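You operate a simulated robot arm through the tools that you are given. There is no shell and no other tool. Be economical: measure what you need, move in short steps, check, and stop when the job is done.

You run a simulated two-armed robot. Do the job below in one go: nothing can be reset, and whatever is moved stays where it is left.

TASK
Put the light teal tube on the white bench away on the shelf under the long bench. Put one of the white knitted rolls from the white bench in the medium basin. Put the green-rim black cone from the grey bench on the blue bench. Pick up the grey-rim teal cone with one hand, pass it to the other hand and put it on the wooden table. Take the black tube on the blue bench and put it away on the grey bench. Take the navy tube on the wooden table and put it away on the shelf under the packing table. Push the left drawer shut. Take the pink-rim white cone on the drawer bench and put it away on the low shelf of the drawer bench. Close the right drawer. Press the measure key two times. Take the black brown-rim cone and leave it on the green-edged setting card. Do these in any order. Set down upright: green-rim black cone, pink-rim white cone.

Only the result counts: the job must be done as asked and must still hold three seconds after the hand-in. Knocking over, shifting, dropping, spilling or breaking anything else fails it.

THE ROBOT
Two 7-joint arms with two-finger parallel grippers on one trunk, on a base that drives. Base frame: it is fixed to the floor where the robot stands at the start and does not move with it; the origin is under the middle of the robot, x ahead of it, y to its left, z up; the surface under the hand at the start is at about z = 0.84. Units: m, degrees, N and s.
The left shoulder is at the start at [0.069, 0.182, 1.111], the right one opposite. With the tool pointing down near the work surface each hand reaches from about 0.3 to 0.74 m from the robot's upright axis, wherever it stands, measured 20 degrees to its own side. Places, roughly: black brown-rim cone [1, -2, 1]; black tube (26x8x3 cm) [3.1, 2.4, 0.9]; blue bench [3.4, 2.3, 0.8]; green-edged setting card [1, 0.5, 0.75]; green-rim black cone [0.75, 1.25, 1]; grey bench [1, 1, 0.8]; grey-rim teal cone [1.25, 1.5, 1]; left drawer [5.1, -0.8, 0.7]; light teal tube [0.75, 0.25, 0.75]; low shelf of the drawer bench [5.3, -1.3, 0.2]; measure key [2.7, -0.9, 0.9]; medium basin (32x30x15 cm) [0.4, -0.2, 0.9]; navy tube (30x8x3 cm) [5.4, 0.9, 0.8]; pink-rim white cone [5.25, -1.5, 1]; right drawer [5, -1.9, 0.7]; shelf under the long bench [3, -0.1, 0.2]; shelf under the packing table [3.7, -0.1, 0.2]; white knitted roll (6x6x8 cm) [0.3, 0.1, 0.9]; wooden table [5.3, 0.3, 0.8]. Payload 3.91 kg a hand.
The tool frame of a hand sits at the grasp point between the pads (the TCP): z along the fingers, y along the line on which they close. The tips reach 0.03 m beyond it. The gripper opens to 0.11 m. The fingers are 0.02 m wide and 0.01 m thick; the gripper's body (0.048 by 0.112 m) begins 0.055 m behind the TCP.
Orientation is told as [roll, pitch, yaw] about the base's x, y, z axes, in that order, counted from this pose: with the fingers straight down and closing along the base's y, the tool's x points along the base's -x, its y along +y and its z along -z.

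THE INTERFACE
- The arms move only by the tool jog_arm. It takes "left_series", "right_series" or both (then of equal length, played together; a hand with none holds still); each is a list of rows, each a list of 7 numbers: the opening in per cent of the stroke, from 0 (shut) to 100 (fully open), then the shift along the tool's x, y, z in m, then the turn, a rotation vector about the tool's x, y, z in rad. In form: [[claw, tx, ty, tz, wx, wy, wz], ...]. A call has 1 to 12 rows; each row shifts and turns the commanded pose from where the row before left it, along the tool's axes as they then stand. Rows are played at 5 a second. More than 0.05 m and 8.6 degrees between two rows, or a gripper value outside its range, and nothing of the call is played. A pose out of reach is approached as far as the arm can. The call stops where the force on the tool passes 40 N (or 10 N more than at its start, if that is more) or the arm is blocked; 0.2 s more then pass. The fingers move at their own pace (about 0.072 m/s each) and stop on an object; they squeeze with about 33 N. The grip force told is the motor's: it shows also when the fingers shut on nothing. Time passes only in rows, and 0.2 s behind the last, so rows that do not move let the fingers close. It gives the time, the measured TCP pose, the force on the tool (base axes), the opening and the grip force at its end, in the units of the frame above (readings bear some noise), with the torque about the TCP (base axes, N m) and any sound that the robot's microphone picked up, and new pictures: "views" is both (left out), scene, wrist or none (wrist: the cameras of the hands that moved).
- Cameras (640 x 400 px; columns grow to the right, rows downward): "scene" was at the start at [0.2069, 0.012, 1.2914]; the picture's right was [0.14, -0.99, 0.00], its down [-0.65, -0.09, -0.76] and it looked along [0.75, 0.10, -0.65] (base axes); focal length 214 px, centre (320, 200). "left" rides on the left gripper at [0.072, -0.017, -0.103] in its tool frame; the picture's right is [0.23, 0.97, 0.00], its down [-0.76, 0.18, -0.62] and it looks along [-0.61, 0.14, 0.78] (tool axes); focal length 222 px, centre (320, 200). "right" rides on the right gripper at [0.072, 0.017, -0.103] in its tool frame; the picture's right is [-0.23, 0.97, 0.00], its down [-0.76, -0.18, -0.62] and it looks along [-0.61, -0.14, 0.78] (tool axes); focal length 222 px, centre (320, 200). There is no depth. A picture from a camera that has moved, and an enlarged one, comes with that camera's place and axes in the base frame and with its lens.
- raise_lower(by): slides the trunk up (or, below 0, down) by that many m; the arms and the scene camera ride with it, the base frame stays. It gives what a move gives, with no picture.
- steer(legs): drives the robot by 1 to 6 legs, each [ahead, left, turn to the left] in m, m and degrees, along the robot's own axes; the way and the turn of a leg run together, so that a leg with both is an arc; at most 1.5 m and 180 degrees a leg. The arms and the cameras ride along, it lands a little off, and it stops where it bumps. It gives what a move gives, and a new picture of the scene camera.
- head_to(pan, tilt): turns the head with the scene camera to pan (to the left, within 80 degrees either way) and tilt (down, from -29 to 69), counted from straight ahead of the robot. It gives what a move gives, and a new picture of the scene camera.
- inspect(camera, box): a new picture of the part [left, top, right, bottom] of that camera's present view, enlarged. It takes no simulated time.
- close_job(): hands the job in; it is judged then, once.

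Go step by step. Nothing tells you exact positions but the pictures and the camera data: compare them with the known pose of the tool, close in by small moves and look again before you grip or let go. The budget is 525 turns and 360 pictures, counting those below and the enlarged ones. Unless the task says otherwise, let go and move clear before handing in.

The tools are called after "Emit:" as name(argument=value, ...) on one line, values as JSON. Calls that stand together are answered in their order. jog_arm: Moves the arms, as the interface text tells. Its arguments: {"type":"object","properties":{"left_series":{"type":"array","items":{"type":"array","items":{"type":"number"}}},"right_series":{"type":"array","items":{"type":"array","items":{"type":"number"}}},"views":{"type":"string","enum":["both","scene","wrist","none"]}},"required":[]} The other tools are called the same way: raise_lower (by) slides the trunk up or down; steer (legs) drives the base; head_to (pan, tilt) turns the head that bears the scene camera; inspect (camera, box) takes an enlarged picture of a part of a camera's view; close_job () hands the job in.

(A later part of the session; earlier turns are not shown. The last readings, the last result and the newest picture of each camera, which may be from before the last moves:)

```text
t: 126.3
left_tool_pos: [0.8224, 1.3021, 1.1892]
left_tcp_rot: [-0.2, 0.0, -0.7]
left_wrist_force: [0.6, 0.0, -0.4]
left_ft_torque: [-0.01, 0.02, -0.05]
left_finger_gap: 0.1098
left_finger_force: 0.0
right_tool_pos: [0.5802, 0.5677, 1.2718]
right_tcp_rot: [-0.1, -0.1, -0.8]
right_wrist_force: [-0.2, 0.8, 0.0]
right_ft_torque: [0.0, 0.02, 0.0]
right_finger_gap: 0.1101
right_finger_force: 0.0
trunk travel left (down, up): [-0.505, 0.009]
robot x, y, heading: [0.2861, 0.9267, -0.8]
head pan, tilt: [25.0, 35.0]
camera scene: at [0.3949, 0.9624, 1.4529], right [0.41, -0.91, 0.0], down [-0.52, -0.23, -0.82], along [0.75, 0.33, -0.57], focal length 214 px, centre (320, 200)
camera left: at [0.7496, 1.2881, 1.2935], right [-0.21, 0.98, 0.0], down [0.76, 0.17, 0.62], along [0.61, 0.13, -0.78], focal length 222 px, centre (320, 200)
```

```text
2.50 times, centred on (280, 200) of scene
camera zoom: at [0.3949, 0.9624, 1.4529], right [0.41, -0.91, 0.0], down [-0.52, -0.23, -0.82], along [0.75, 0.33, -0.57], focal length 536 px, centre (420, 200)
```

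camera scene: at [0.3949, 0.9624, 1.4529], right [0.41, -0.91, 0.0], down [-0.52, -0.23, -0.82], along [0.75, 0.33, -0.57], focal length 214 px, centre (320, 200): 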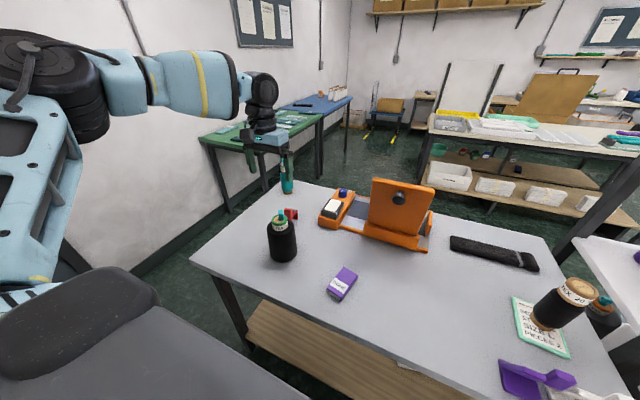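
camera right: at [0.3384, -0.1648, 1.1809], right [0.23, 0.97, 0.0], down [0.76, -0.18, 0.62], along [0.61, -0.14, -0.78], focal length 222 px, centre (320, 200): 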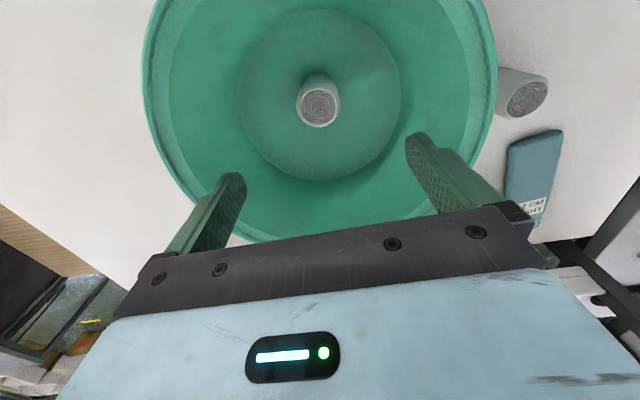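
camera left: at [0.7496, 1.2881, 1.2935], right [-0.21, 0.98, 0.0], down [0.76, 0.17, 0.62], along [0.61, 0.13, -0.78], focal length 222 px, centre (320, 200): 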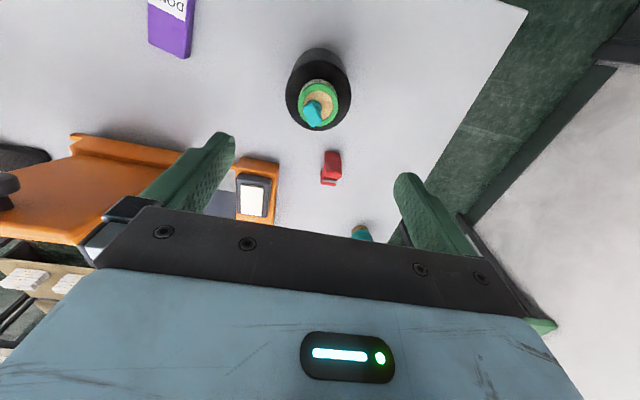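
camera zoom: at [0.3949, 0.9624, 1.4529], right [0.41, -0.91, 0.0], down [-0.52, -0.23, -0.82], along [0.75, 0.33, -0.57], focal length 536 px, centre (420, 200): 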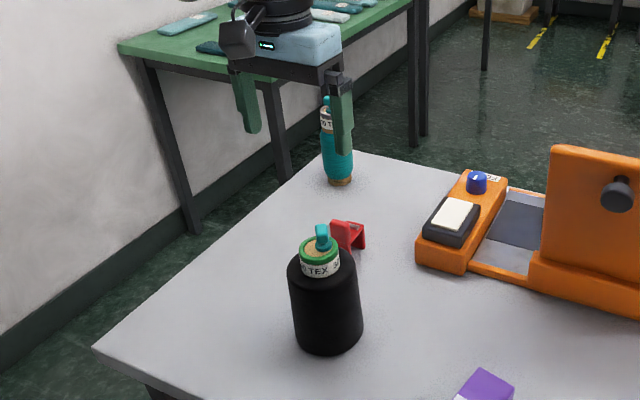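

Emit:
jog_arm(left_series=[[100, -0.013, 0, 0.035, 0, 0, 0], [100, 0, 0, 0.04, 0, 0, 0], [100, 0, 0, 0.04, 0, 0, 0], [100, 0, 0, 0.035, 0, 0, 0]])

Emit:
inspect(camera="scene", box=[220, 160, 340, 280])

```text
t: 127.3
left_tool_pos: [0.8355, 1.2998, 1.0389]
left_tcp_rot: [-0.2, -0.1, -0.8]
left_wrist_force: [0.1, 0.1, 0.1]
left_ft_torque: [0.01, 0.02, 0.0]
left_finger_gap: 0.11
left_finger_force: 0.1
right_tool_pos: [0.5804, 0.5681, 1.2713]
right_tcp_rot: [-0.1, -0.2, -0.7]
right_wrist_force: [1.4, 0.2, -0.1]
right_ft_torque: [-0.01, 0.05, 0.01]
right_finger_gap: 0.1101
right_finger_force: 0.1
trunk travel left (down, up): [-0.505, 0.009]
robot x, y, heading: [0.2879, 0.9253, -0.7]
head pan, tilt: [25.0, 35.0]
camera scene: at [0.3945, 0.9624, 1.453], right [0.41, -0.91, 0.0], down [-0.52, -0.23, -0.82], along [0.75, 0.33, -0.57], focal length 214 px, centre (320, 200)
camera left: at [0.7628, 1.2863, 1.143], right [-0.21, 0.98, 0.0], down [0.76, 0.17, 0.62], along [0.61, 0.13, -0.78], focal length 222 px, centre (320, 200)
```

scene: 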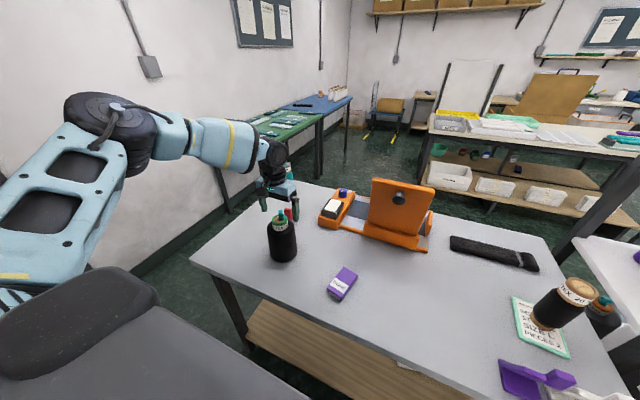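
left: 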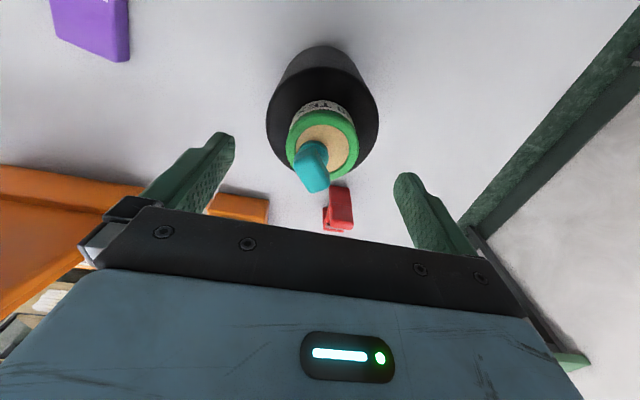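

```text
3.33 times, centred on (280, 220) of scene
camera zoom: at [0.3945, 0.9624, 1.453], right [0.41, -0.91, 0.0], down [-0.52, -0.23, -0.82], along [0.75, 0.33, -0.57], focal length 715 px, centre (453, 133)
```

zoom: 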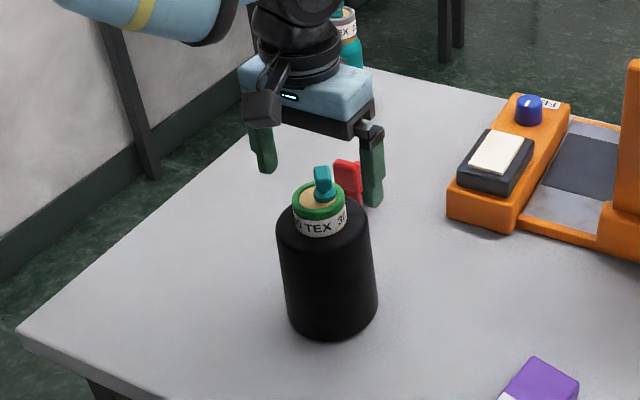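

Aligned. I descend around the collar and close.

Emit:
jog_arm(left_series=[[100, 0, 0.002, 0.03, 0, 0, 0], [100, 0, 0, 0.027, 0, 0, 0], [0, 0, 0, 0, 0, 0, 0], [0, 0, 0, 0, 0, 0, 0], [0, 0, 0, 0, 0, 0, 0], [0, 0, 0, 0, 0, 0, 0]])

Emit:
inspect(camera="scene", box=[220, 160, 340, 280])

```text
t: 128.7
left_tool_pos: [0.8353, 1.304, 0.9821]
left_tcp_rot: [-0.1, -0.1, -0.7]
left_wrist_force: [0.6, 0.2, 0.1]
left_ft_torque: [0.03, -0.02, -0.01]
left_finger_gap: 0.0915
left_finger_force: 33.0
right_tool_pos: [0.5797, 0.5676, 1.2713]
right_tcp_rot: [-0.2, -0.2, -0.7]
right_wrist_force: [0.7, 0.8, 0.9]
right_ft_torque: [0.05, -0.01, 0.0]
right_finger_gap: 0.11
right_finger_force: 0.2
trunk travel left (down, up): [-0.505, 0.009]
robot x, y, heading: [0.2898, 0.9275, -1.0]
head pan, tilt: [25.0, 35.0]
camera scene: at [0.3937, 0.9624, 1.4531], right [0.41, -0.91, 0.0], down [-0.52, -0.23, -0.82], along [0.75, 0.33, -0.57], focal length 214 px, centre (320, 200)
camera left: at [0.7627, 1.2887, 1.0864], right [-0.21, 0.98, 0.0], down [0.76, 0.17, 0.62], along [0.61, 0.13, -0.78], focal length 222 px, centre (320, 200)
```

scene: 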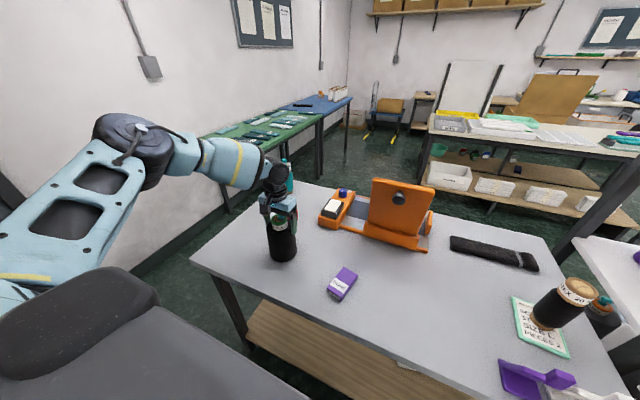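
left: 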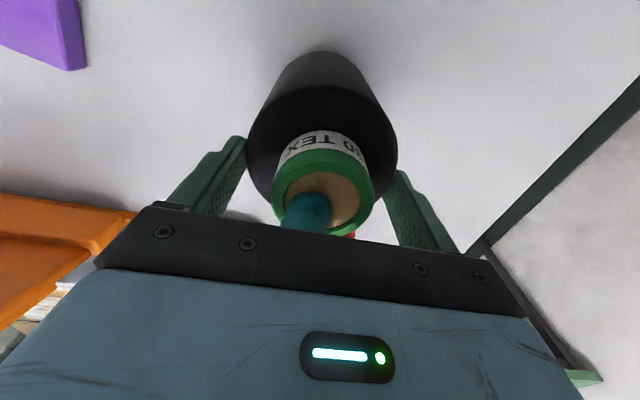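

```text
3.33 times, centred on (280, 220) of scene
camera zoom: at [0.3937, 0.9624, 1.4531], right [0.41, -0.91, 0.0], down [-0.52, -0.23, -0.82], along [0.75, 0.33, -0.57], focal length 715 px, centre (453, 133)
```

zoom: 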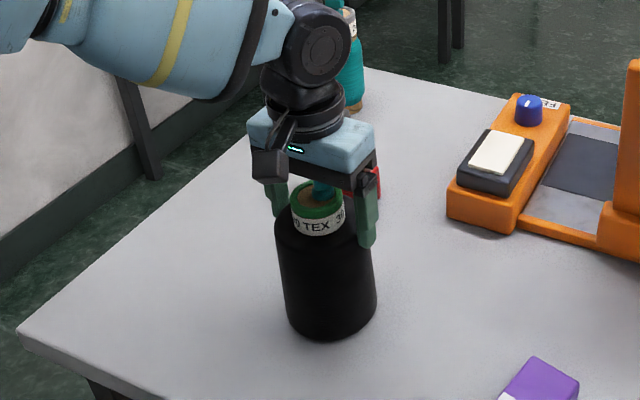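

It closed on the body (9 cm) near its top edge. I re-grip 1 cm lower for a better hold, then lift a little.

Emit:
jog_arm(left_series=[[100, 0, 0, 0, 0, 0, 0], [100, 0, 0, 0, 0, 0, 0], [100, 0, 0, 0.01, 0, 0, 0], [0, 0, 0, 0, 0, 0, 0], [0, 0, 0, 0, 0, 0, 0], [0, 0, 0, 0, 0, 0, 0], [0, 0, 0, -0.02, 0, 0, 0], [0, 0, 0, -0.03, 0, 0, 0]])

Emit:
inspect(camera="scene", box=[220, 160, 340, 280])

```text
t: 130.5
left_tool_pos: [0.8348, 1.3026, 1.0229]
left_tcp_rot: [-0.2, -0.1, -0.9]
left_wrist_force: [-0.1, 0.4, -3.7]
left_ft_torque: [0.0, -0.01, -0.04]
left_finger_gap: 0.0919
left_finger_force: 32.8
right_tool_pos: [0.5794, 0.5677, 1.2721]
right_tcp_rot: [0.0, -0.2, -0.7]
right_wrist_force: [-1.1, -0.8, -0.5]
right_ft_torque: [0.01, -0.02, 0.03]
right_finger_gap: 0.1099
right_finger_force: 0.1
trunk travel left (down, up): [-0.505, 0.009]
robot x, y, heading: [0.2924, 0.9255, -0.9]
head pan, tilt: [25.0, 35.0]
camera scene: at [0.3927, 0.9618, 1.4533], right [0.41, -0.91, 0.0], down [-0.52, -0.23, -0.82], along [0.75, 0.33, -0.57], focal length 214 px, centre (320, 200)
camera left: at [0.7609, 1.2882, 1.1269], right [-0.21, 0.98, 0.0], down [0.76, 0.17, 0.62], along [0.61, 0.13, -0.78], focal length 222 px, centre (320, 200)
```

scene: 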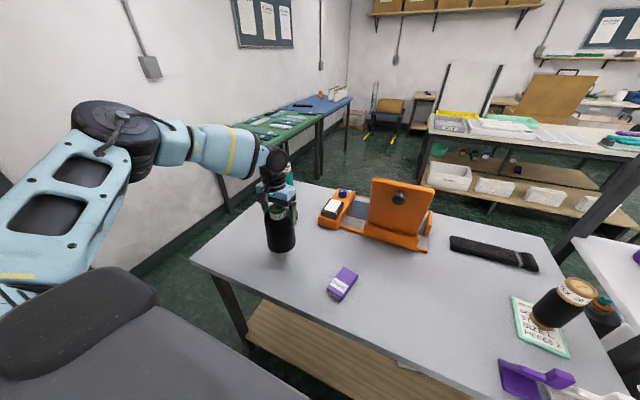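
left: 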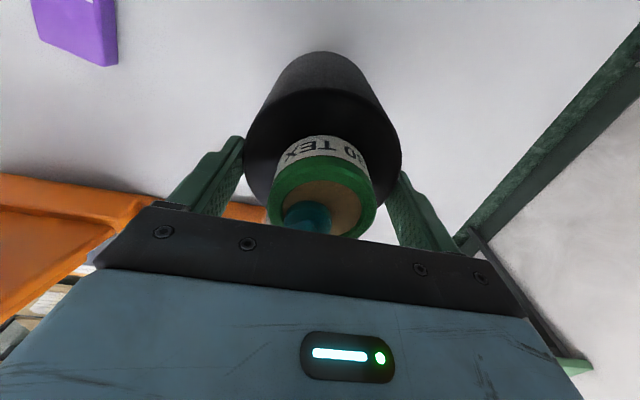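

```text
3.33 times, centred on (280, 220) of scene
camera zoom: at [0.3927, 0.9618, 1.4533], right [0.41, -0.91, 0.0], down [-0.52, -0.23, -0.82], along [0.75, 0.33, -0.57], focal length 715 px, centre (453, 133)
```

zoom: 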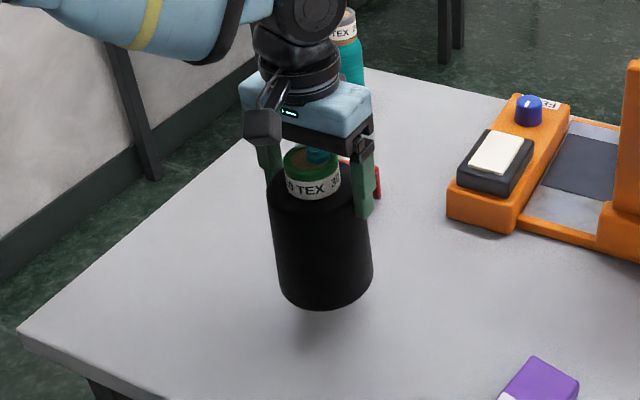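

The cone is lifted (about 0.4 kg; its bottom is ~0.137 below the TCP). I raise it, back out and move left to see the passage towards the blue bench.

Emit:
jog_arm(left_series=[[0, 0, 0, -0.04, 0, 0, 0], [0, 0.03, -0.01, -0.03, 0, 0, 0], [0, 0.04, -0.02, -0.02, 0, 0, 0], [0, 0.03, 0, -0.02, 0, 0, 0]], views="none")

Emit:
steer(legs=[[-0.3, 0, 0.9], [0, 1.12, 0]])

Emit:
head_to(pan=0, tilt=25)

```text
t: 131.5
left_tool_pos: [0.7339, 1.2756, 1.1345]
left_tcp_rot: [-0.1, -0.1, -0.9]
left_wrist_force: [0.1, 0.4, -3.0]
left_ft_torque: [-0.02, -0.02, 0.01]
left_finger_gap: 0.0918
left_finger_force: 32.8
right_tool_pos: [0.5777, 0.5688, 1.2723]
right_tcp_rot: [-0.1, -0.2, -0.7]
right_wrist_force: [-0.4, -0.9, -0.2]
right_ft_torque: [-0.02, -0.02, -0.01]
right_finger_gap: 0.1101
right_finger_force: 0.1
trunk travel left (down, up): [-0.505, 0.009]
robot x, y, heading: [0.2888, 0.9275, -1.3]
head pan, tilt: [25.0, 35.0]
```

```text
t: 143.4
left_tool_pos: [0.4107, 2.4146, 1.1349]
left_tcp_rot: [0.1, 0.1, 0.7]
left_wrist_force: [-0.5, 0.0, -3.0]
left_ft_torque: [-0.04, -0.02, 0.02]
left_finger_gap: 0.092
left_finger_force: 33.1
right_tool_pos: [0.2753, 1.7019, 1.2701]
right_tcp_rot: [0.2, -0.2, 0.9]
right_wrist_force: [0.0, -0.2, 0.8]
right_ft_torque: [-0.01, 0.06, 0.04]
right_finger_gap: 0.1102
right_finger_force: 0.1
trunk travel left (down, up): [-0.505, 0.009]
robot x, y, heading: [-0.0187, 2.057, 0.7]
head pan, tilt: [25.0, 35.0]
stopped in leg 2: the robot was blocked; the commanded pose is now the measured one
camera scene: at [0.0778, 2.0908, 1.4535], right [0.43, -0.9, 0.0], down [-0.52, -0.24, -0.82], along [0.74, 0.36, -0.57], focal length 214 px, centre (320, 200)
```

scene: 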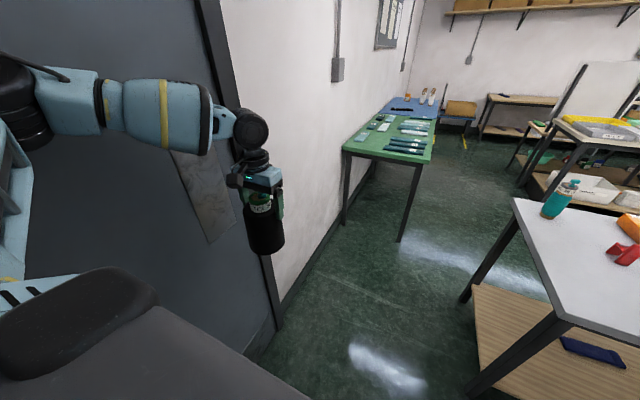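

```text
t: 144.3
left_tool_pos: [0.4122, 2.4139, 1.1339]
left_tcp_rot: [0.2, 0.1, 0.7]
left_wrist_force: [0.0, -0.3, -2.3]
left_ft_torque: [-0.01, 0.0, 0.0]
left_finger_gap: 0.0917
left_finger_force: 33.0
right_tool_pos: [0.2763, 1.7019, 1.2686]
right_tcp_rot: [0.3, -0.2, 1.0]
right_wrist_force: [-0.3, 0.0, -0.7]
right_ft_torque: [0.0, 0.0, 0.03]
right_finger_gap: 0.1102
right_finger_force: 0.1
trunk travel left (down, up): [-0.505, 0.009]
robot x, y, heading: [-0.0202, 2.0606, 0.6]
head pan, tilt: [0.0, 25.0]
camera scene: at [0.0912, 2.0534, 1.4689], right [0.01, -1.0, -0.01], down [-0.42, 0.0, -0.91], along [0.91, 0.01, -0.42], focal length 214 px, centre (320, 200)
```

scene: 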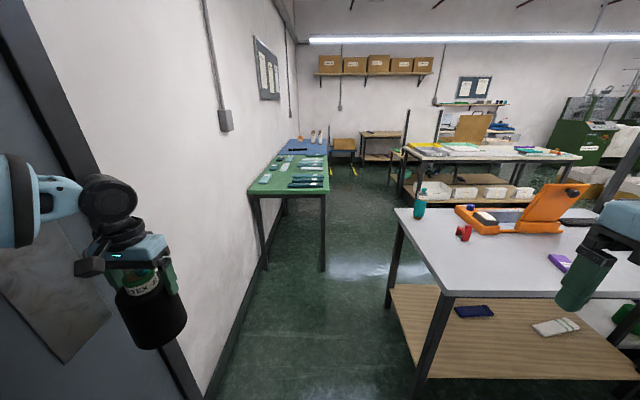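

The left elbow touched the wall and the gap past the green table is tight. I'll take the wide route around the right side instead: back off, strafe right along the benches' front, then go forward past the trolley.

Emit:
steer(legs=[[-0.05, -0.2, 0], [-0.4, -0.3, 0], [0, -1.5, 0], [0, -1.3, 0]])

```text
t: 173.5
left_tool_pos: [0.0447, -0.8722, 1.1318]
left_tcp_rot: [-0.1, 0.0, 1.6]
left_wrist_force: [-0.3, -0.1, -2.8]
left_ft_torque: [-0.01, -0.04, -0.03]
left_finger_gap: 0.092
left_finger_force: 33.4
right_tool_pos: [-0.081, -1.5843, 1.2719]
right_tcp_rot: [0.0, -0.2, 1.8]
right_wrist_force: [-0.3, 0.1, -0.2]
right_ft_torque: [0.0, 0.01, 0.02]
right_finger_gap: 0.11
right_finger_force: 0.0
trunk travel left (down, up): [-0.505, 0.009]
robot x, y, heading: [-0.3851, -1.239, 1.4]
head pan, tilt: [0.0, 25.0]
camera scene: at [-0.2708, -1.2358, 1.4689], right [0.03, -1.0, 0.0], down [-0.42, -0.01, -0.91], along [0.91, 0.02, -0.42], focal length 214 px, centre (320, 200)
```

scene: 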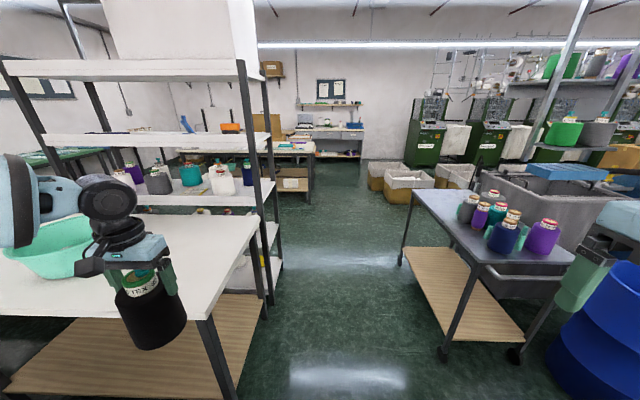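

The passage between the rack (y≈-0.83) and trolley (y≈-1.95) is wide; I go through at y≈-1.44.

Emit:
steer(legs=[[0, -0.2, -1.4], [1.5, 0, 0], [0.85, 0, 0]])

Emit:
head_to(pan=60, tilt=15)

```text
t: 183.1
left_tool_pos: [1.5496, -1.0357, 1.1411]
left_tcp_rot: [0.3, -0.7, 3.6]
left_wrist_force: [0.6, -0.8, -3.9]
left_ft_torque: [0.06, 0.04, 0.02]
left_finger_gap: 0.0915
left_finger_force: 33.1
right_tool_pos: [1.4427, -1.7569, 1.2705]
right_tcp_rot: [0.5, -0.6, 3.3]
right_wrist_force: [-1.0, -0.9, -0.1]
right_ft_torque: [0.01, 0.0, -0.01]
right_finger_gap: 0.1099
right_finger_force: 0.0
trunk travel left (down, up): [-0.505, 0.009]
robot x, y, heading: [1.1375, -1.41, 3.1]
head pan, tilt: [0.0, 25.0]
stopped in leg 2: the robot was blocked; the commanded pose is now the measured one
camera scene: at [1.2413, -1.4144, 1.4697], right [0.06, -1.0, -0.01], down [-0.42, -0.01, -0.91], along [0.91, 0.05, -0.42], focal length 214 px, centre (320, 200)
```

scene: 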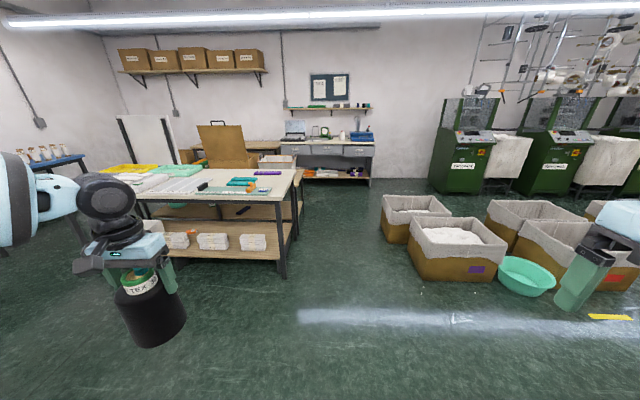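

```text
t: 184.4
left_tool_pos: [1.5407, -1.0354, 1.1443]
left_tcp_rot: [0.0, -1.4, 3.6]
left_wrist_force: [-0.2, 0.1, -3.1]
left_ft_torque: [0.0, -0.01, -0.03]
left_finger_gap: 0.0919
left_finger_force: 33.6
right_tool_pos: [1.4323, -1.7543, 1.2743]
right_tcp_rot: [0.4, -1.1, 3.2]
right_wrist_force: [-0.3, -0.4, 0.1]
right_ft_torque: [0.03, 0.0, -0.01]
right_finger_gap: 0.1099
right_finger_force: 0.0
trunk travel left (down, up): [-0.505, 0.009]
robot x, y, heading: [1.1355, -1.4047, 3.1]
head pan, tilt: [60.0, 15.0]
camera scene: at [1.18, -1.3337, 1.487], right [0.89, -0.45, 0.01], down [-0.1, -0.22, -0.97], along [0.44, 0.86, -0.25], focal length 214 px, centre (320, 200)
```

scene: 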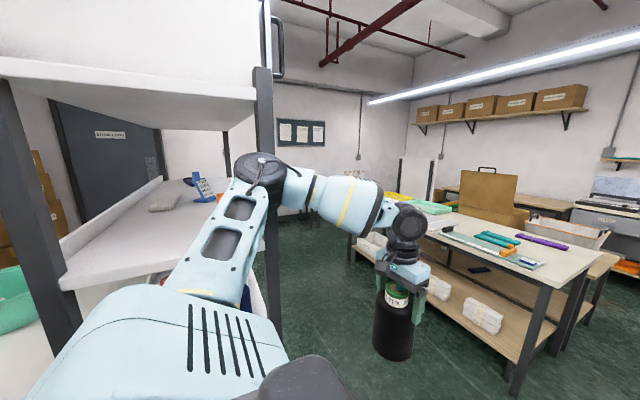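

The left elbow met the rack's rear post. I back off a little, shift right and continue.

Emit:
steer(legs=[[-0.12, 0, 0], [0, -0.15, -3.1], [0.9, 0, 0]])

```text
t: 191.6
left_tool_pos: [2.3637, -1.1911, 1.1341]
left_tcp_rot: [-0.2, -0.3, 1.1]
left_wrist_force: [0.3, 0.5, -3.6]
left_ft_torque: [-0.02, 0.02, 0.0]
left_finger_gap: 0.0917
left_finger_force: 32.8
right_tool_pos: [2.2277, -1.9044, 1.2711]
right_tcp_rot: [0.0, -0.1, 1.0]
right_wrist_force: [0.6, 1.0, 0.5]
right_ft_torque: [0.0, 0.02, 0.01]
right_finger_gap: 0.11
right_finger_force: 0.0
trunk travel left (down, up): [-0.505, 0.009]
robot x, y, heading: [1.9268, -1.5533, 0.8]
head pan, tilt: [60.0, 15.0]
camera scene: at [1.9961, -1.473, 1.4852], right [0.87, -0.49, 0.0], down [-0.13, -0.23, -0.97], along [0.47, 0.84, -0.26], focal length 214 px, centre (320, 200)
```

scene: 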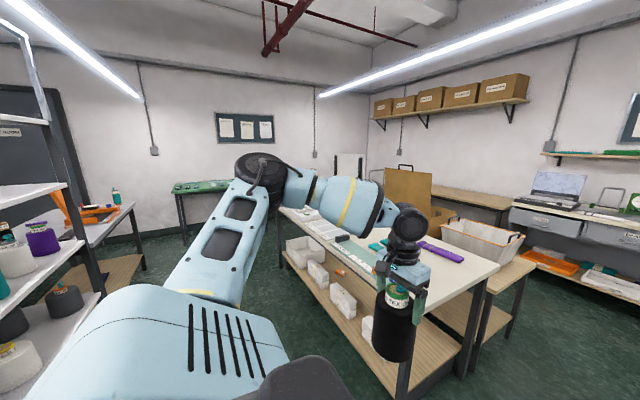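

I'm past the rack. I turn left to face +y and drive up the corridor between the rack and the long bench.

Emit:
steer(legs=[[0.1, 0, -0.8], [0, 0, 90], [1.5, 0, 0]])

Emit:
head_to(pan=-25, tilt=20)

```text
t: 203.7
left_tool_pos: [1.6364, 0.401, 1.1334]
left_tcp_rot: [-0.1, -0.3, 91.0]
left_wrist_force: [0.0, -1.1, -3.1]
left_ft_torque: [-0.04, -0.01, 0.0]
left_finger_gap: 0.0916
left_finger_force: 32.7
right_tool_pos: [2.3496, 0.2645, 1.2717]
right_tcp_rot: [0.0, -0.1, 90.9]
right_wrist_force: [1.1, 0.2, 0.6]
right_ft_torque: [-0.04, 0.0, 0.0]
right_finger_gap: 0.1099
right_finger_force: 0.1
trunk travel left (down, up): [-0.505, 0.009]
robot x, y, heading: [1.9991, -0.0354, 90.7]
head pan, tilt: [60.0, 15.0]
camera scene: at [1.9169, 0.0349, 1.4851], right [0.49, 0.87, 0.0], down [0.23, -0.13, -0.97], along [-0.84, 0.47, -0.26], focal length 214 px, centre (320, 200)
```

scene: 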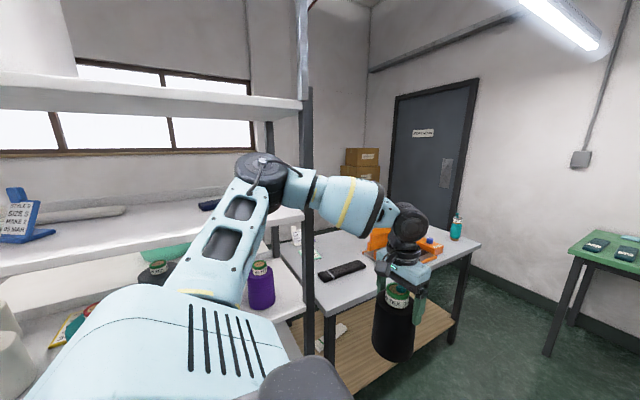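

```text
t: 205.3
left_tool_pos: [1.6363, 0.4017, 1.1339]
left_tcp_rot: [-0.2, -0.3, 91.0]
left_wrist_force: [0.4, 0.0, -3.7]
left_ft_torque: [-0.05, -0.04, -0.03]
left_finger_gap: 0.0917
left_finger_force: 33.1
right_tool_pos: [2.3501, 0.2659, 1.2704]
right_tcp_rot: [0.1, -0.1, 90.9]
right_wrist_force: [-0.9, 0.7, 0.4]
right_ft_torque: [-0.01, 0.04, 0.0]
right_finger_gap: 0.1099
right_finger_force: 0.0
trunk travel left (down, up): [-0.505, 0.009]
robot x, y, heading: [1.9986, -0.0331, 90.5]
head pan, tilt: [-25.0, 20.0]
camera scene: at [2.0366, 0.0741, 1.477], right [0.91, -0.41, 0.0], down [-0.14, -0.31, -0.94], along [0.39, 0.86, -0.34], focal length 214 px, centre (320, 200)
```

scene: 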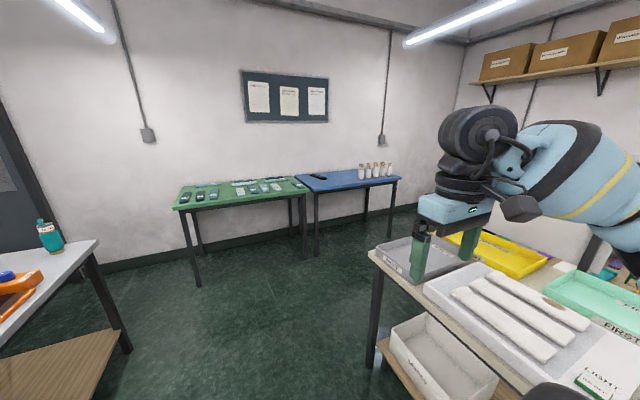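

The blue bench spans about x 2.9–4.1, y 2.05–2.75, with the black tube near its left end and bottles at right. I drive up and across to face it.

Emit:
steer(legs=[[1.4, 0, -0.6], [0, -1.25, 0], [0.2, 0, 0]])

Emit:
head_to(pan=0, tilt=35)

```text
t: 224.4
left_tool_pos: [2.9057, 1.9936, 1.1353]
left_tcp_rot: [-0.2, -0.4, 90.2]
left_wrist_force: [0.2, 0.6, -2.8]
left_ft_torque: [0.01, -0.02, 0.0]
left_finger_gap: 0.0917
left_finger_force: 33.2
right_tool_pos: [3.6162, 1.8462, 1.271]
right_tcp_rot: [0.0, -0.1, 90.0]
right_wrist_force: [-0.9, -0.4, -0.5]
right_ft_torque: [0.01, -0.01, -0.02]
right_finger_gap: 0.1099
right_finger_force: 0.0
trunk travel left (down, up): [-0.505, 0.009]
robot x, y, heading: [3.2638, 1.5507, 89.8]
head pan, tilt: [-25.0, 20.0]
camera scene: at [3.3003, 1.6595, 1.4771], right [0.9, -0.43, 0.0], down [-0.15, -0.31, -0.94], along [0.4, 0.85, -0.34], focal length 214 px, centre (320, 200)
```

scene: 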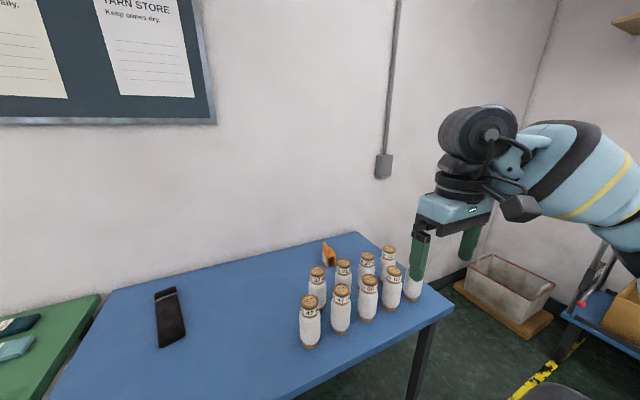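

```text
t: 225.2
left_tool_pos: [2.9051, 1.9935, 1.1346]
left_tcp_rot: [-0.2, -0.3, 90.2]
left_wrist_force: [-0.4, -1.1, -2.4]
left_ft_torque: [-0.01, -0.01, -0.02]
left_finger_gap: 0.0916
left_finger_force: 32.9
right_tool_pos: [3.6164, 1.8467, 1.2718]
right_tcp_rot: [0.0, -0.1, 90.1]
right_wrist_force: [0.1, -0.5, 0.1]
right_ft_torque: [-0.03, 0.0, 0.04]
right_finger_gap: 0.1098
right_finger_force: 0.0
trunk travel left (down, up): [-0.505, 0.009]
robot x, y, heading: [3.2618, 1.551, 89.8]
head pan, tilt: [0.0, 35.0]
camera scene: at [3.261, 1.6634, 1.4532], right [1.0, 0.0, 0.0], down [0.0, -0.57, -0.82], along [0.0, 0.82, -0.57], focal length 214 px, centre (320, 200)
```

scene: 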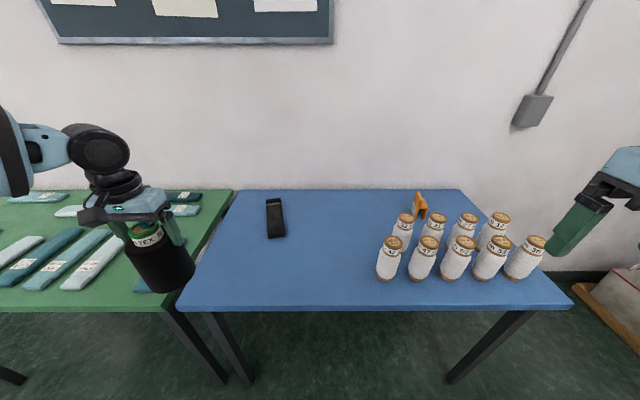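

I'll set the cone between the black tube and the bottles, at about [3.28, 2.19]. I shift the robot right so this spot is on the left hand's side.

Emit:
steer(legs=[[0.03, -0.29, 0]])

Emit:
jog_arm(left_series=[[0, -0.04, -0.02, 0, 0, 0, 0], [0, -0.04, -0.02, 0, 0, 0, 0], [0, -0.04, -0.02, 0.02, 0, 0, 0], [0, -0.04, -0.02, 0.02, 0, 0, 0]])

```text
t: 228.4
left_tool_pos: [3.1932, 2.0215, 1.1342]
left_tcp_rot: [-0.2, -0.2, 90.5]
left_wrist_force: [0.0, 0.7, -3.0]
left_ft_torque: [0.02, 0.0, 0.01]
left_finger_gap: 0.0916
left_finger_force: 32.7
right_tool_pos: [3.9041, 1.8765, 1.2721]
right_tcp_rot: [0.0, -0.1, 90.3]
right_wrist_force: [0.2, -0.4, 0.1]
right_ft_torque: [0.01, 0.0, 0.01]
right_finger_gap: 0.1099
right_finger_force: 0.2
trunk travel left (down, up): [-0.505, 0.009]
robot x, y, heading: [3.5539, 1.5822, 89.9]
head pan, tilt: [0.0, 35.0]
camera scene: at [3.5499, 1.6932, 1.4531], right [1.0, 0.0, 0.0], down [0.0, -0.57, -0.82], along [0.0, 0.82, -0.57], focal length 214 px, centre (320, 200)
```

scene: 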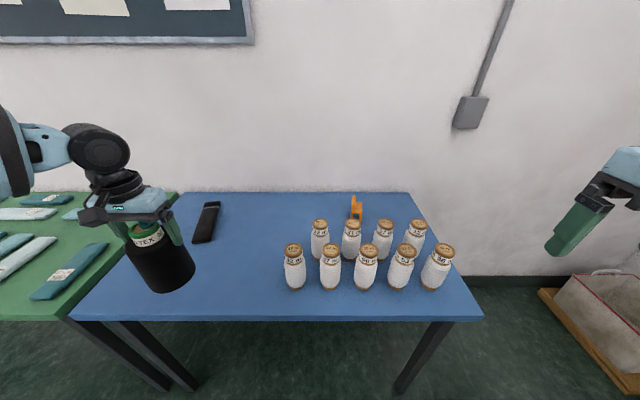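

```text
t: 229.4
left_tool_pos: [3.2614, 2.164, 1.0988]
left_tcp_rot: [-0.2, -0.4, 90.6]
left_wrist_force: [-0.3, -0.8, -3.5]
left_ft_torque: [0.0, -0.03, 0.01]
left_finger_gap: 0.0917
left_finger_force: 33.5
left hand out of reach, approached as far as the arm can: row 4
right_tool_pos: [3.9047, 1.8787, 1.2721]
right_tcp_rot: [-0.1, -0.1, 90.3]
right_wrist_force: [-0.3, 0.1, -0.2]
right_ft_torque: [-0.04, -0.03, -0.01]
right_finger_gap: 0.1101
right_finger_force: 0.1
trunk travel left (down, up): [-0.505, 0.009]
robot x, y, heading: [3.5528, 1.5818, 90.1]
head pan, tilt: [0.0, 35.0]
camera scene: at [3.5496, 1.6941, 1.4531], right [1.0, 0.0, 0.0], down [0.0, -0.57, -0.82], along [0.0, 0.82, -0.57], focal length 214 px, centre (320, 200)
camera left: at [3.2781, 2.0922, 1.2026], right [-0.97, -0.24, 0.0], down [-0.19, 0.76, 0.63], along [-0.15, 0.61, -0.78], focal length 222 px, centre (320, 200)
```

scene: 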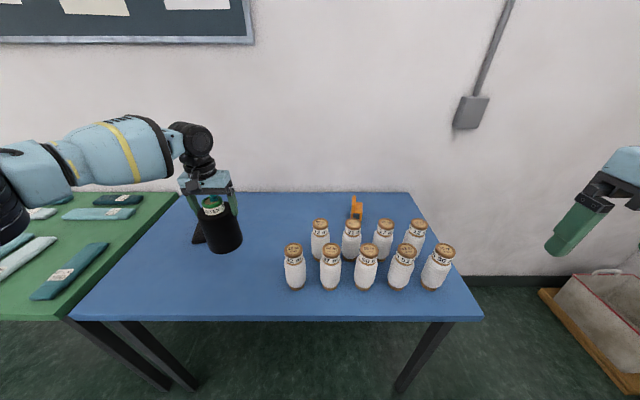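
left: 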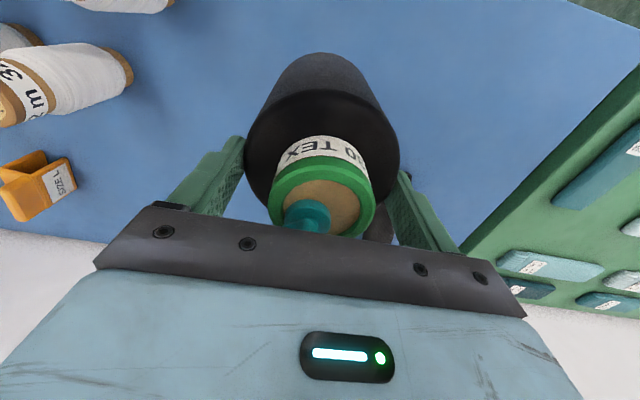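

Emit:
jog_arm(left_series=[[0, 0, 0, 0.04, 0, 0, 0], [0, 0, 0, 0.04, 0, 0, 0], [0, 0, 0, 0.02, 0, 0, 0], [0, 0, 0, 0.01, 0, 0, 0], [0, 0, 0, 0.006, 0, 0, 0], [0, 0, 0, 0, 0, 0, 0]], views="scene")

Emit:
inspect(camera="scene", box=[140, 160, 300, 320])

```text
t: 230.8
left_tool_pos: [3.2521, 2.1381, 0.9927]
left_tcp_rot: [-0.1, -0.3, 90.5]
left_wrist_force: [0.1, 0.7, -3.1]
left_ft_torque: [-0.01, -0.01, 0.01]
left_finger_gap: 0.0915
left_finger_force: 33.4
left hand out of reach, approached as far as the arm can: row 1, 2, 3, 4
right_tool_pos: [3.9054, 1.8769, 1.2706]
right_tcp_rot: [0.0, -0.2, 90.5]
right_wrist_force: [-0.3, -0.4, 0.7]
right_ft_torque: [-0.02, -0.01, 0.02]
right_finger_gap: 0.1103
right_finger_force: 0.0
trunk travel left (down, up): [-0.505, 0.009]
robot x, y, heading: [3.5518, 1.5839, 90.1]
head pan, tilt: [0.0, 35.0]
camera scene: at [3.5501, 1.6933, 1.4531], right [1.0, 0.0, 0.0], down [0.0, -0.57, -0.82], along [0.0, 0.82, -0.57], focal length 214 px, centre (320, 200)
```

scene: 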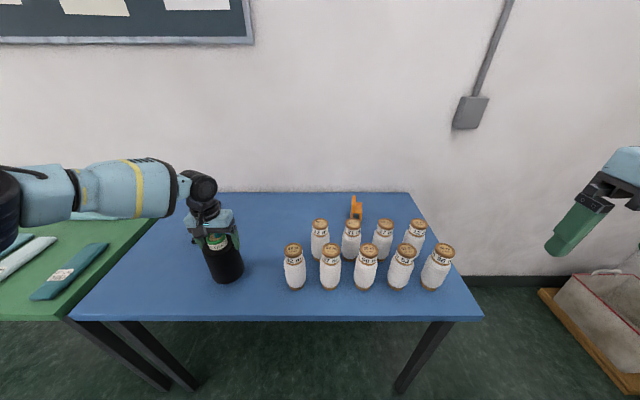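

```text
2.50 times, centred on (220, 240) of scene
camera zoom: at [3.5501, 1.6933, 1.4531], right [1.0, 0.0, 0.0], down [0.0, -0.57, -0.82], along [0.0, 0.82, -0.57], focal length 536 px, centre (570, 100)
```

zoom: 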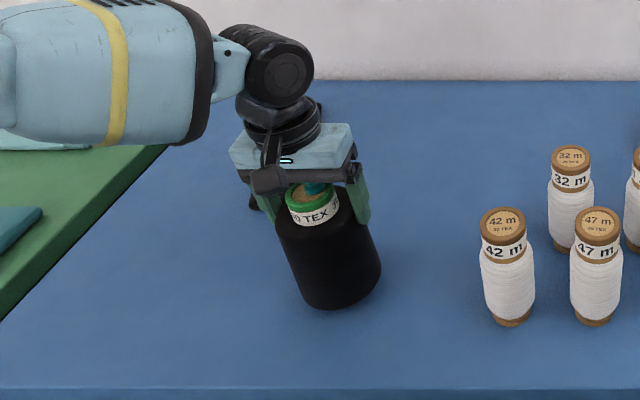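

The arm is near full stretch at this trunk height, so I lower the cone the last bit with the trunk.

Emit:
raise_lower(by=-0.02)

```text
t: 231.4
left_tool_pos: [3.2533, 2.14, 0.9755]
left_tcp_rot: [-0.1, -0.5, 90.4]
left_wrist_force: [-2.0, -2.0, 21.1]
left_ft_torque: [0.66, 0.67, 0.21]
left_finger_gap: 0.092
left_finger_force: 32.9
right_tool_pos: [3.9047, 1.8761, 1.2514]
right_tcp_rot: [0.1, -0.3, 90.3]
right_wrist_force: [0.0, -0.6, 0.0]
right_ft_torque: [0.01, -0.05, 0.0]
right_finger_gap: 0.11
right_finger_force: 0.1
trunk travel left (down, up): [-0.485, 0.029]
robot x, y, heading: [3.5503, 1.5855, 90.4]
head pan, tilt: [0.0, 35.0]
```

Contact. I ease up a little, release and rise straight up.

Emit:
jog_arm(left_series=[[0, 0, 0, -0.003, 0, 0, 0], [50, 0, 0, 0, 0, 0, 0], [100, 0, 0, 0, 0, 0, 0], [100, 0, 0, 0, 0, 0, 0], [100, 0, 0, -0.02, 0, 0, 0], [100, 0, 0, -0.03, 0, 0, 0], [100, 0, 0, -0.04, 0, 0, 0], [100, 0, 0, -0.04, 0, 0, 0]])

```text
t: 233.2
left_tool_pos: [3.2526, 2.1398, 1.1071]
left_tcp_rot: [-0.2, -0.3, 90.4]
left_wrist_force: [0.5, -0.2, -0.1]
left_ft_torque: [0.02, -0.02, -0.03]
left_finger_gap: 0.1099
left_finger_force: 0.1
right_tool_pos: [3.9042, 1.8765, 1.2516]
right_tcp_rot: [0.0, -0.1, 90.4]
right_wrist_force: [0.3, -0.5, 0.0]
right_ft_torque: [0.01, 0.01, -0.01]
right_finger_gap: 0.1099
right_finger_force: 0.0
trunk travel left (down, up): [-0.485, 0.029]
robot x, y, heading: [3.5516, 1.5824, 90.3]
head pan, tilt: [0.0, 35.0]
camera scene: at [3.5506, 1.719, 1.4316], right [1.0, 0.0, 0.0], down [0.0, -0.57, -0.82], along [0.0, 0.82, -0.57], focal length 214 px, centre (320, 200)
camera left: at [3.2698, 2.0679, 1.2104], right [-0.97, -0.23, 0.0], down [-0.19, 0.76, 0.63], along [-0.14, 0.61, -0.78], focal length 222 px, centre (320, 200)
```

scene: 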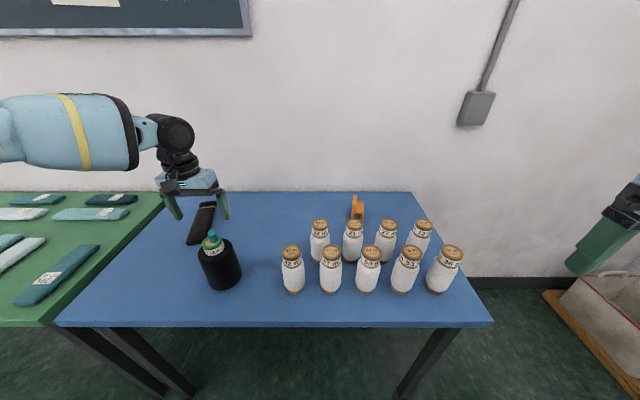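
left: 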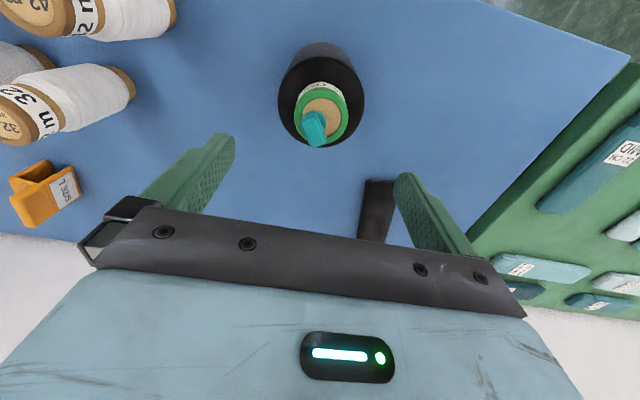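

The green-rim black cone stands on the blue bench. Now I shift left and forward to reach the black tube, lowering the trunk after.

Emit:
steer(legs=[[0, 0.3, 0], [0.12, 0, 0]])

Emit:
raise_lower(by=-0.1)

Emit:
jog_arm(left_series=[[100, -0.02, 0, 0, 0, 0, 0]])

```text
t: 237.3
left_tool_pos: [2.9522, 2.2602, 1.106]
left_tcp_rot: [-0.2, -0.3, 90.5]
left_wrist_force: [-0.5, 0.6, -0.1]
left_ft_torque: [0.0, -0.01, 0.01]
left_finger_gap: 0.1098
left_finger_force: 0.1
right_tool_pos: [3.6054, 1.9966, 1.2522]
right_tcp_rot: [0.1, -0.2, 90.5]
right_wrist_force: [0.2, 0.2, 0.2]
right_ft_torque: [0.0, -0.01, 0.02]
right_finger_gap: 0.1101
right_finger_force: 0.1
trunk travel left (down, up): [-0.485, 0.029]
robot x, y, heading: [3.2527, 1.703, 90.3]
head pan, tilt: [0.0, 35.0]
camera scene: at [3.2512, 1.8396, 1.4317], right [1.0, 0.0, 0.0], down [0.0, -0.57, -0.82], along [0.0, 0.82, -0.57], focal length 214 px, centre (320, 200)
```

scene: 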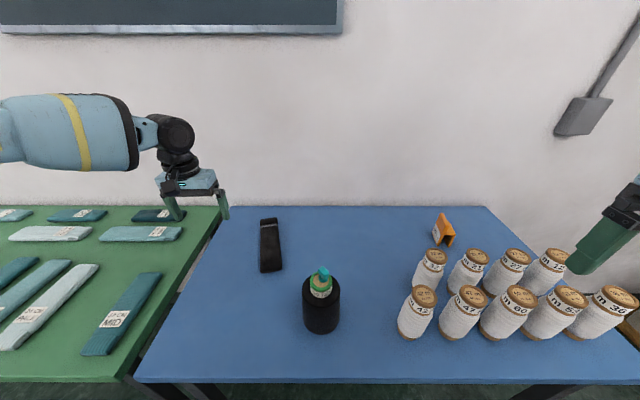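

```text
t: 238.6
left_tool_pos: [2.9521, 2.2607, 1.0051]
left_tcp_rot: [-0.3, -0.3, 90.6]
left_wrist_force: [0.3, 0.6, 0.1]
left_ft_torque: [-0.01, 0.03, -0.03]
left_finger_gap: 0.1099
left_finger_force: 0.1
right_tool_pos: [3.6056, 1.9963, 1.1512]
right_tcp_rot: [0.0, -0.2, 90.4]
right_wrist_force: [0.6, -0.1, 0.3]
right_ft_torque: [0.03, -0.02, -0.02]
right_finger_gap: 0.1098
right_finger_force: 0.1
trunk travel left (down, up): [-0.385, 0.129]
robot x, y, heading: [3.2519, 1.7044, 90.3]
head pan, tilt: [0.0, 35.0]
```

```text
t: 239.0
left_tool_pos: [2.954, 2.2819, 1.006]
left_tcp_rot: [-0.1, -0.4, 90.5]
left_wrist_force: [0.0, 0.2, -0.6]
left_ft_torque: [-0.02, -0.02, -0.05]
left_finger_gap: 0.1103
left_finger_force: 0.1
right_tool_pos: [3.606, 1.9991, 1.151]
right_tcp_rot: [0.0, -0.1, 90.4]
right_wrist_force: [-0.5, -1.0, -0.1]
right_ft_torque: [-0.03, 0.0, 0.04]
right_finger_gap: 0.11
right_finger_force: 0.1
trunk travel left (down, up): [-0.385, 0.129]
robot x, y, heading: [3.2537, 1.7037, 90.2]
head pan, tilt: [0.0, 35.0]
camera scene: at [3.2512, 1.912, 1.311], right [1.0, 0.0, 0.0], down [0.0, -0.57, -0.82], along [0.0, 0.82, -0.57], focal length 214 px, centre (320, 200)
camera left: at [2.9703, 2.2096, 1.1097], right [-0.97, -0.24, 0.0], down [-0.19, 0.76, 0.63], along [-0.14, 0.61, -0.78], focal length 222 px, centre (320, 200)
```

scene: 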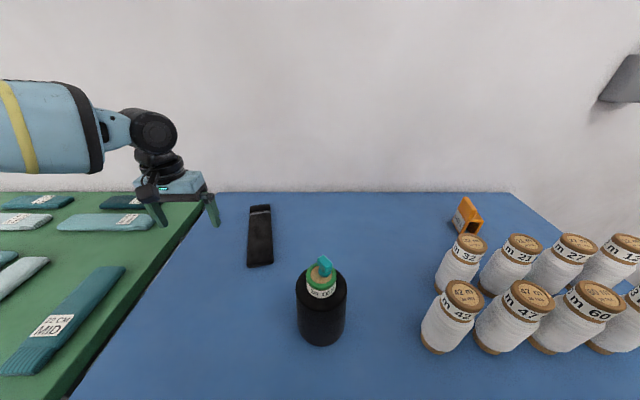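
left: 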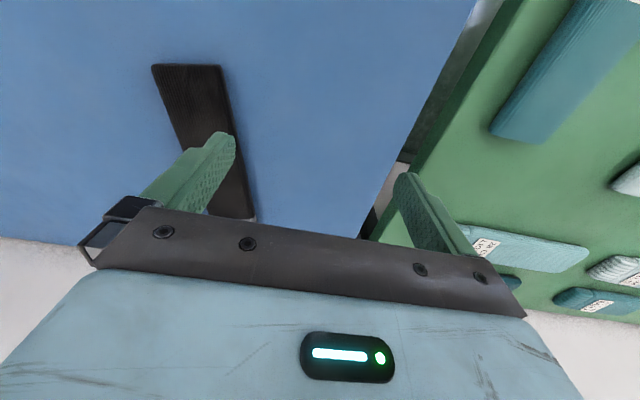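

The black tube lies from [3.095, 2.265] to [3.04, 2.52], tilted ~13°. I move above its middle and turn to match.

Emit:
jog_arm(left_series=[[100, -0.029, -0.04, 0, 0, 0, 0], [100, -0.029, -0.04, 0, 0, 0, 0], [100, -0.029, -0.04, 0.02, 0, 0, 0], [100, 0, 0, 0.02, 0, 0, -0.1135], [100, 0, 0, 0, 0, 0, -0.1135]])

```text
refused: row 3 steps farther than a row can; nothing moved
```

Emit:
jog_arm(left_series=[[100, -0.029, -0.04, 0, 0, 0, 0], [100, -0.029, -0.04, 0, 0, 0, 0], [100, -0.029, -0.04, 0, 0, 0, 0], [100, 0, 0, 0.02, 0, 0, -0.1135], [100, 0, 0, 0.02, 0, 0, -0.1135]])

```text
t: 240.2
left_tool_pos: [3.0079, 2.3179, 0.9645]
left_tcp_rot: [-0.3, -0.2, 103.6]
left_wrist_force: [-0.2, 0.0, -0.7]
left_ft_torque: [0.01, 0.0, 0.0]
left_finger_gap: 0.1101
left_finger_force: 0.1
left hand out of reach, approached as far as the arm can: row 2, 3
right_tool_pos: [3.605, 1.9976, 1.1515]
right_tcp_rot: [0.0, -0.2, 90.4]
right_wrist_force: [0.7, -0.2, 0.6]
right_ft_torque: [-0.01, 0.0, 0.03]
right_finger_gap: 0.1098
right_finger_force: 0.1
trunk travel left (down, up): [-0.385, 0.129]
robot x, y, heading: [3.2544, 1.7018, 90.2]
head pan, tilt: [0.0, 35.0]
camera scene: at [3.2511, 1.9107, 1.3112], right [1.0, 0.0, 0.0], down [0.0, -0.57, -0.82], along [0.0, 0.82, -0.57], focal length 214 px, centre (320, 200)
camera left: at [3.0405, 2.2516, 1.0687], right [-0.89, -0.45, -0.01], down [-0.35, 0.7, 0.63], along [-0.28, 0.56, -0.78], focal length 222 px, centre (320, 200)
```

scene: 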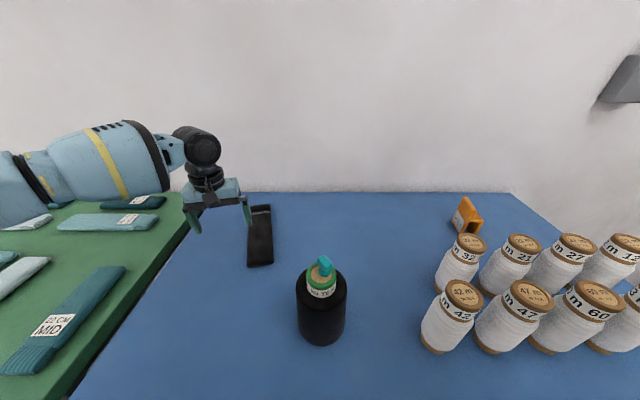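
left: 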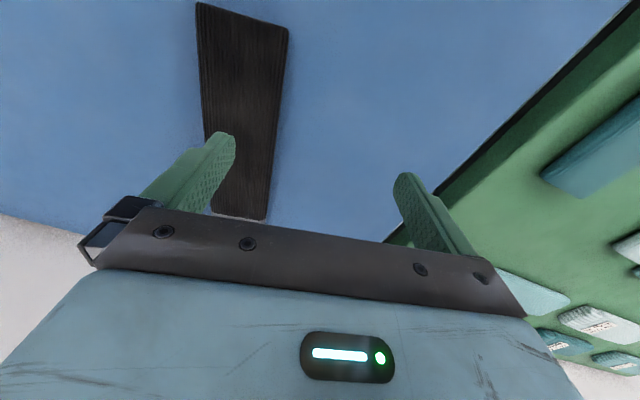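

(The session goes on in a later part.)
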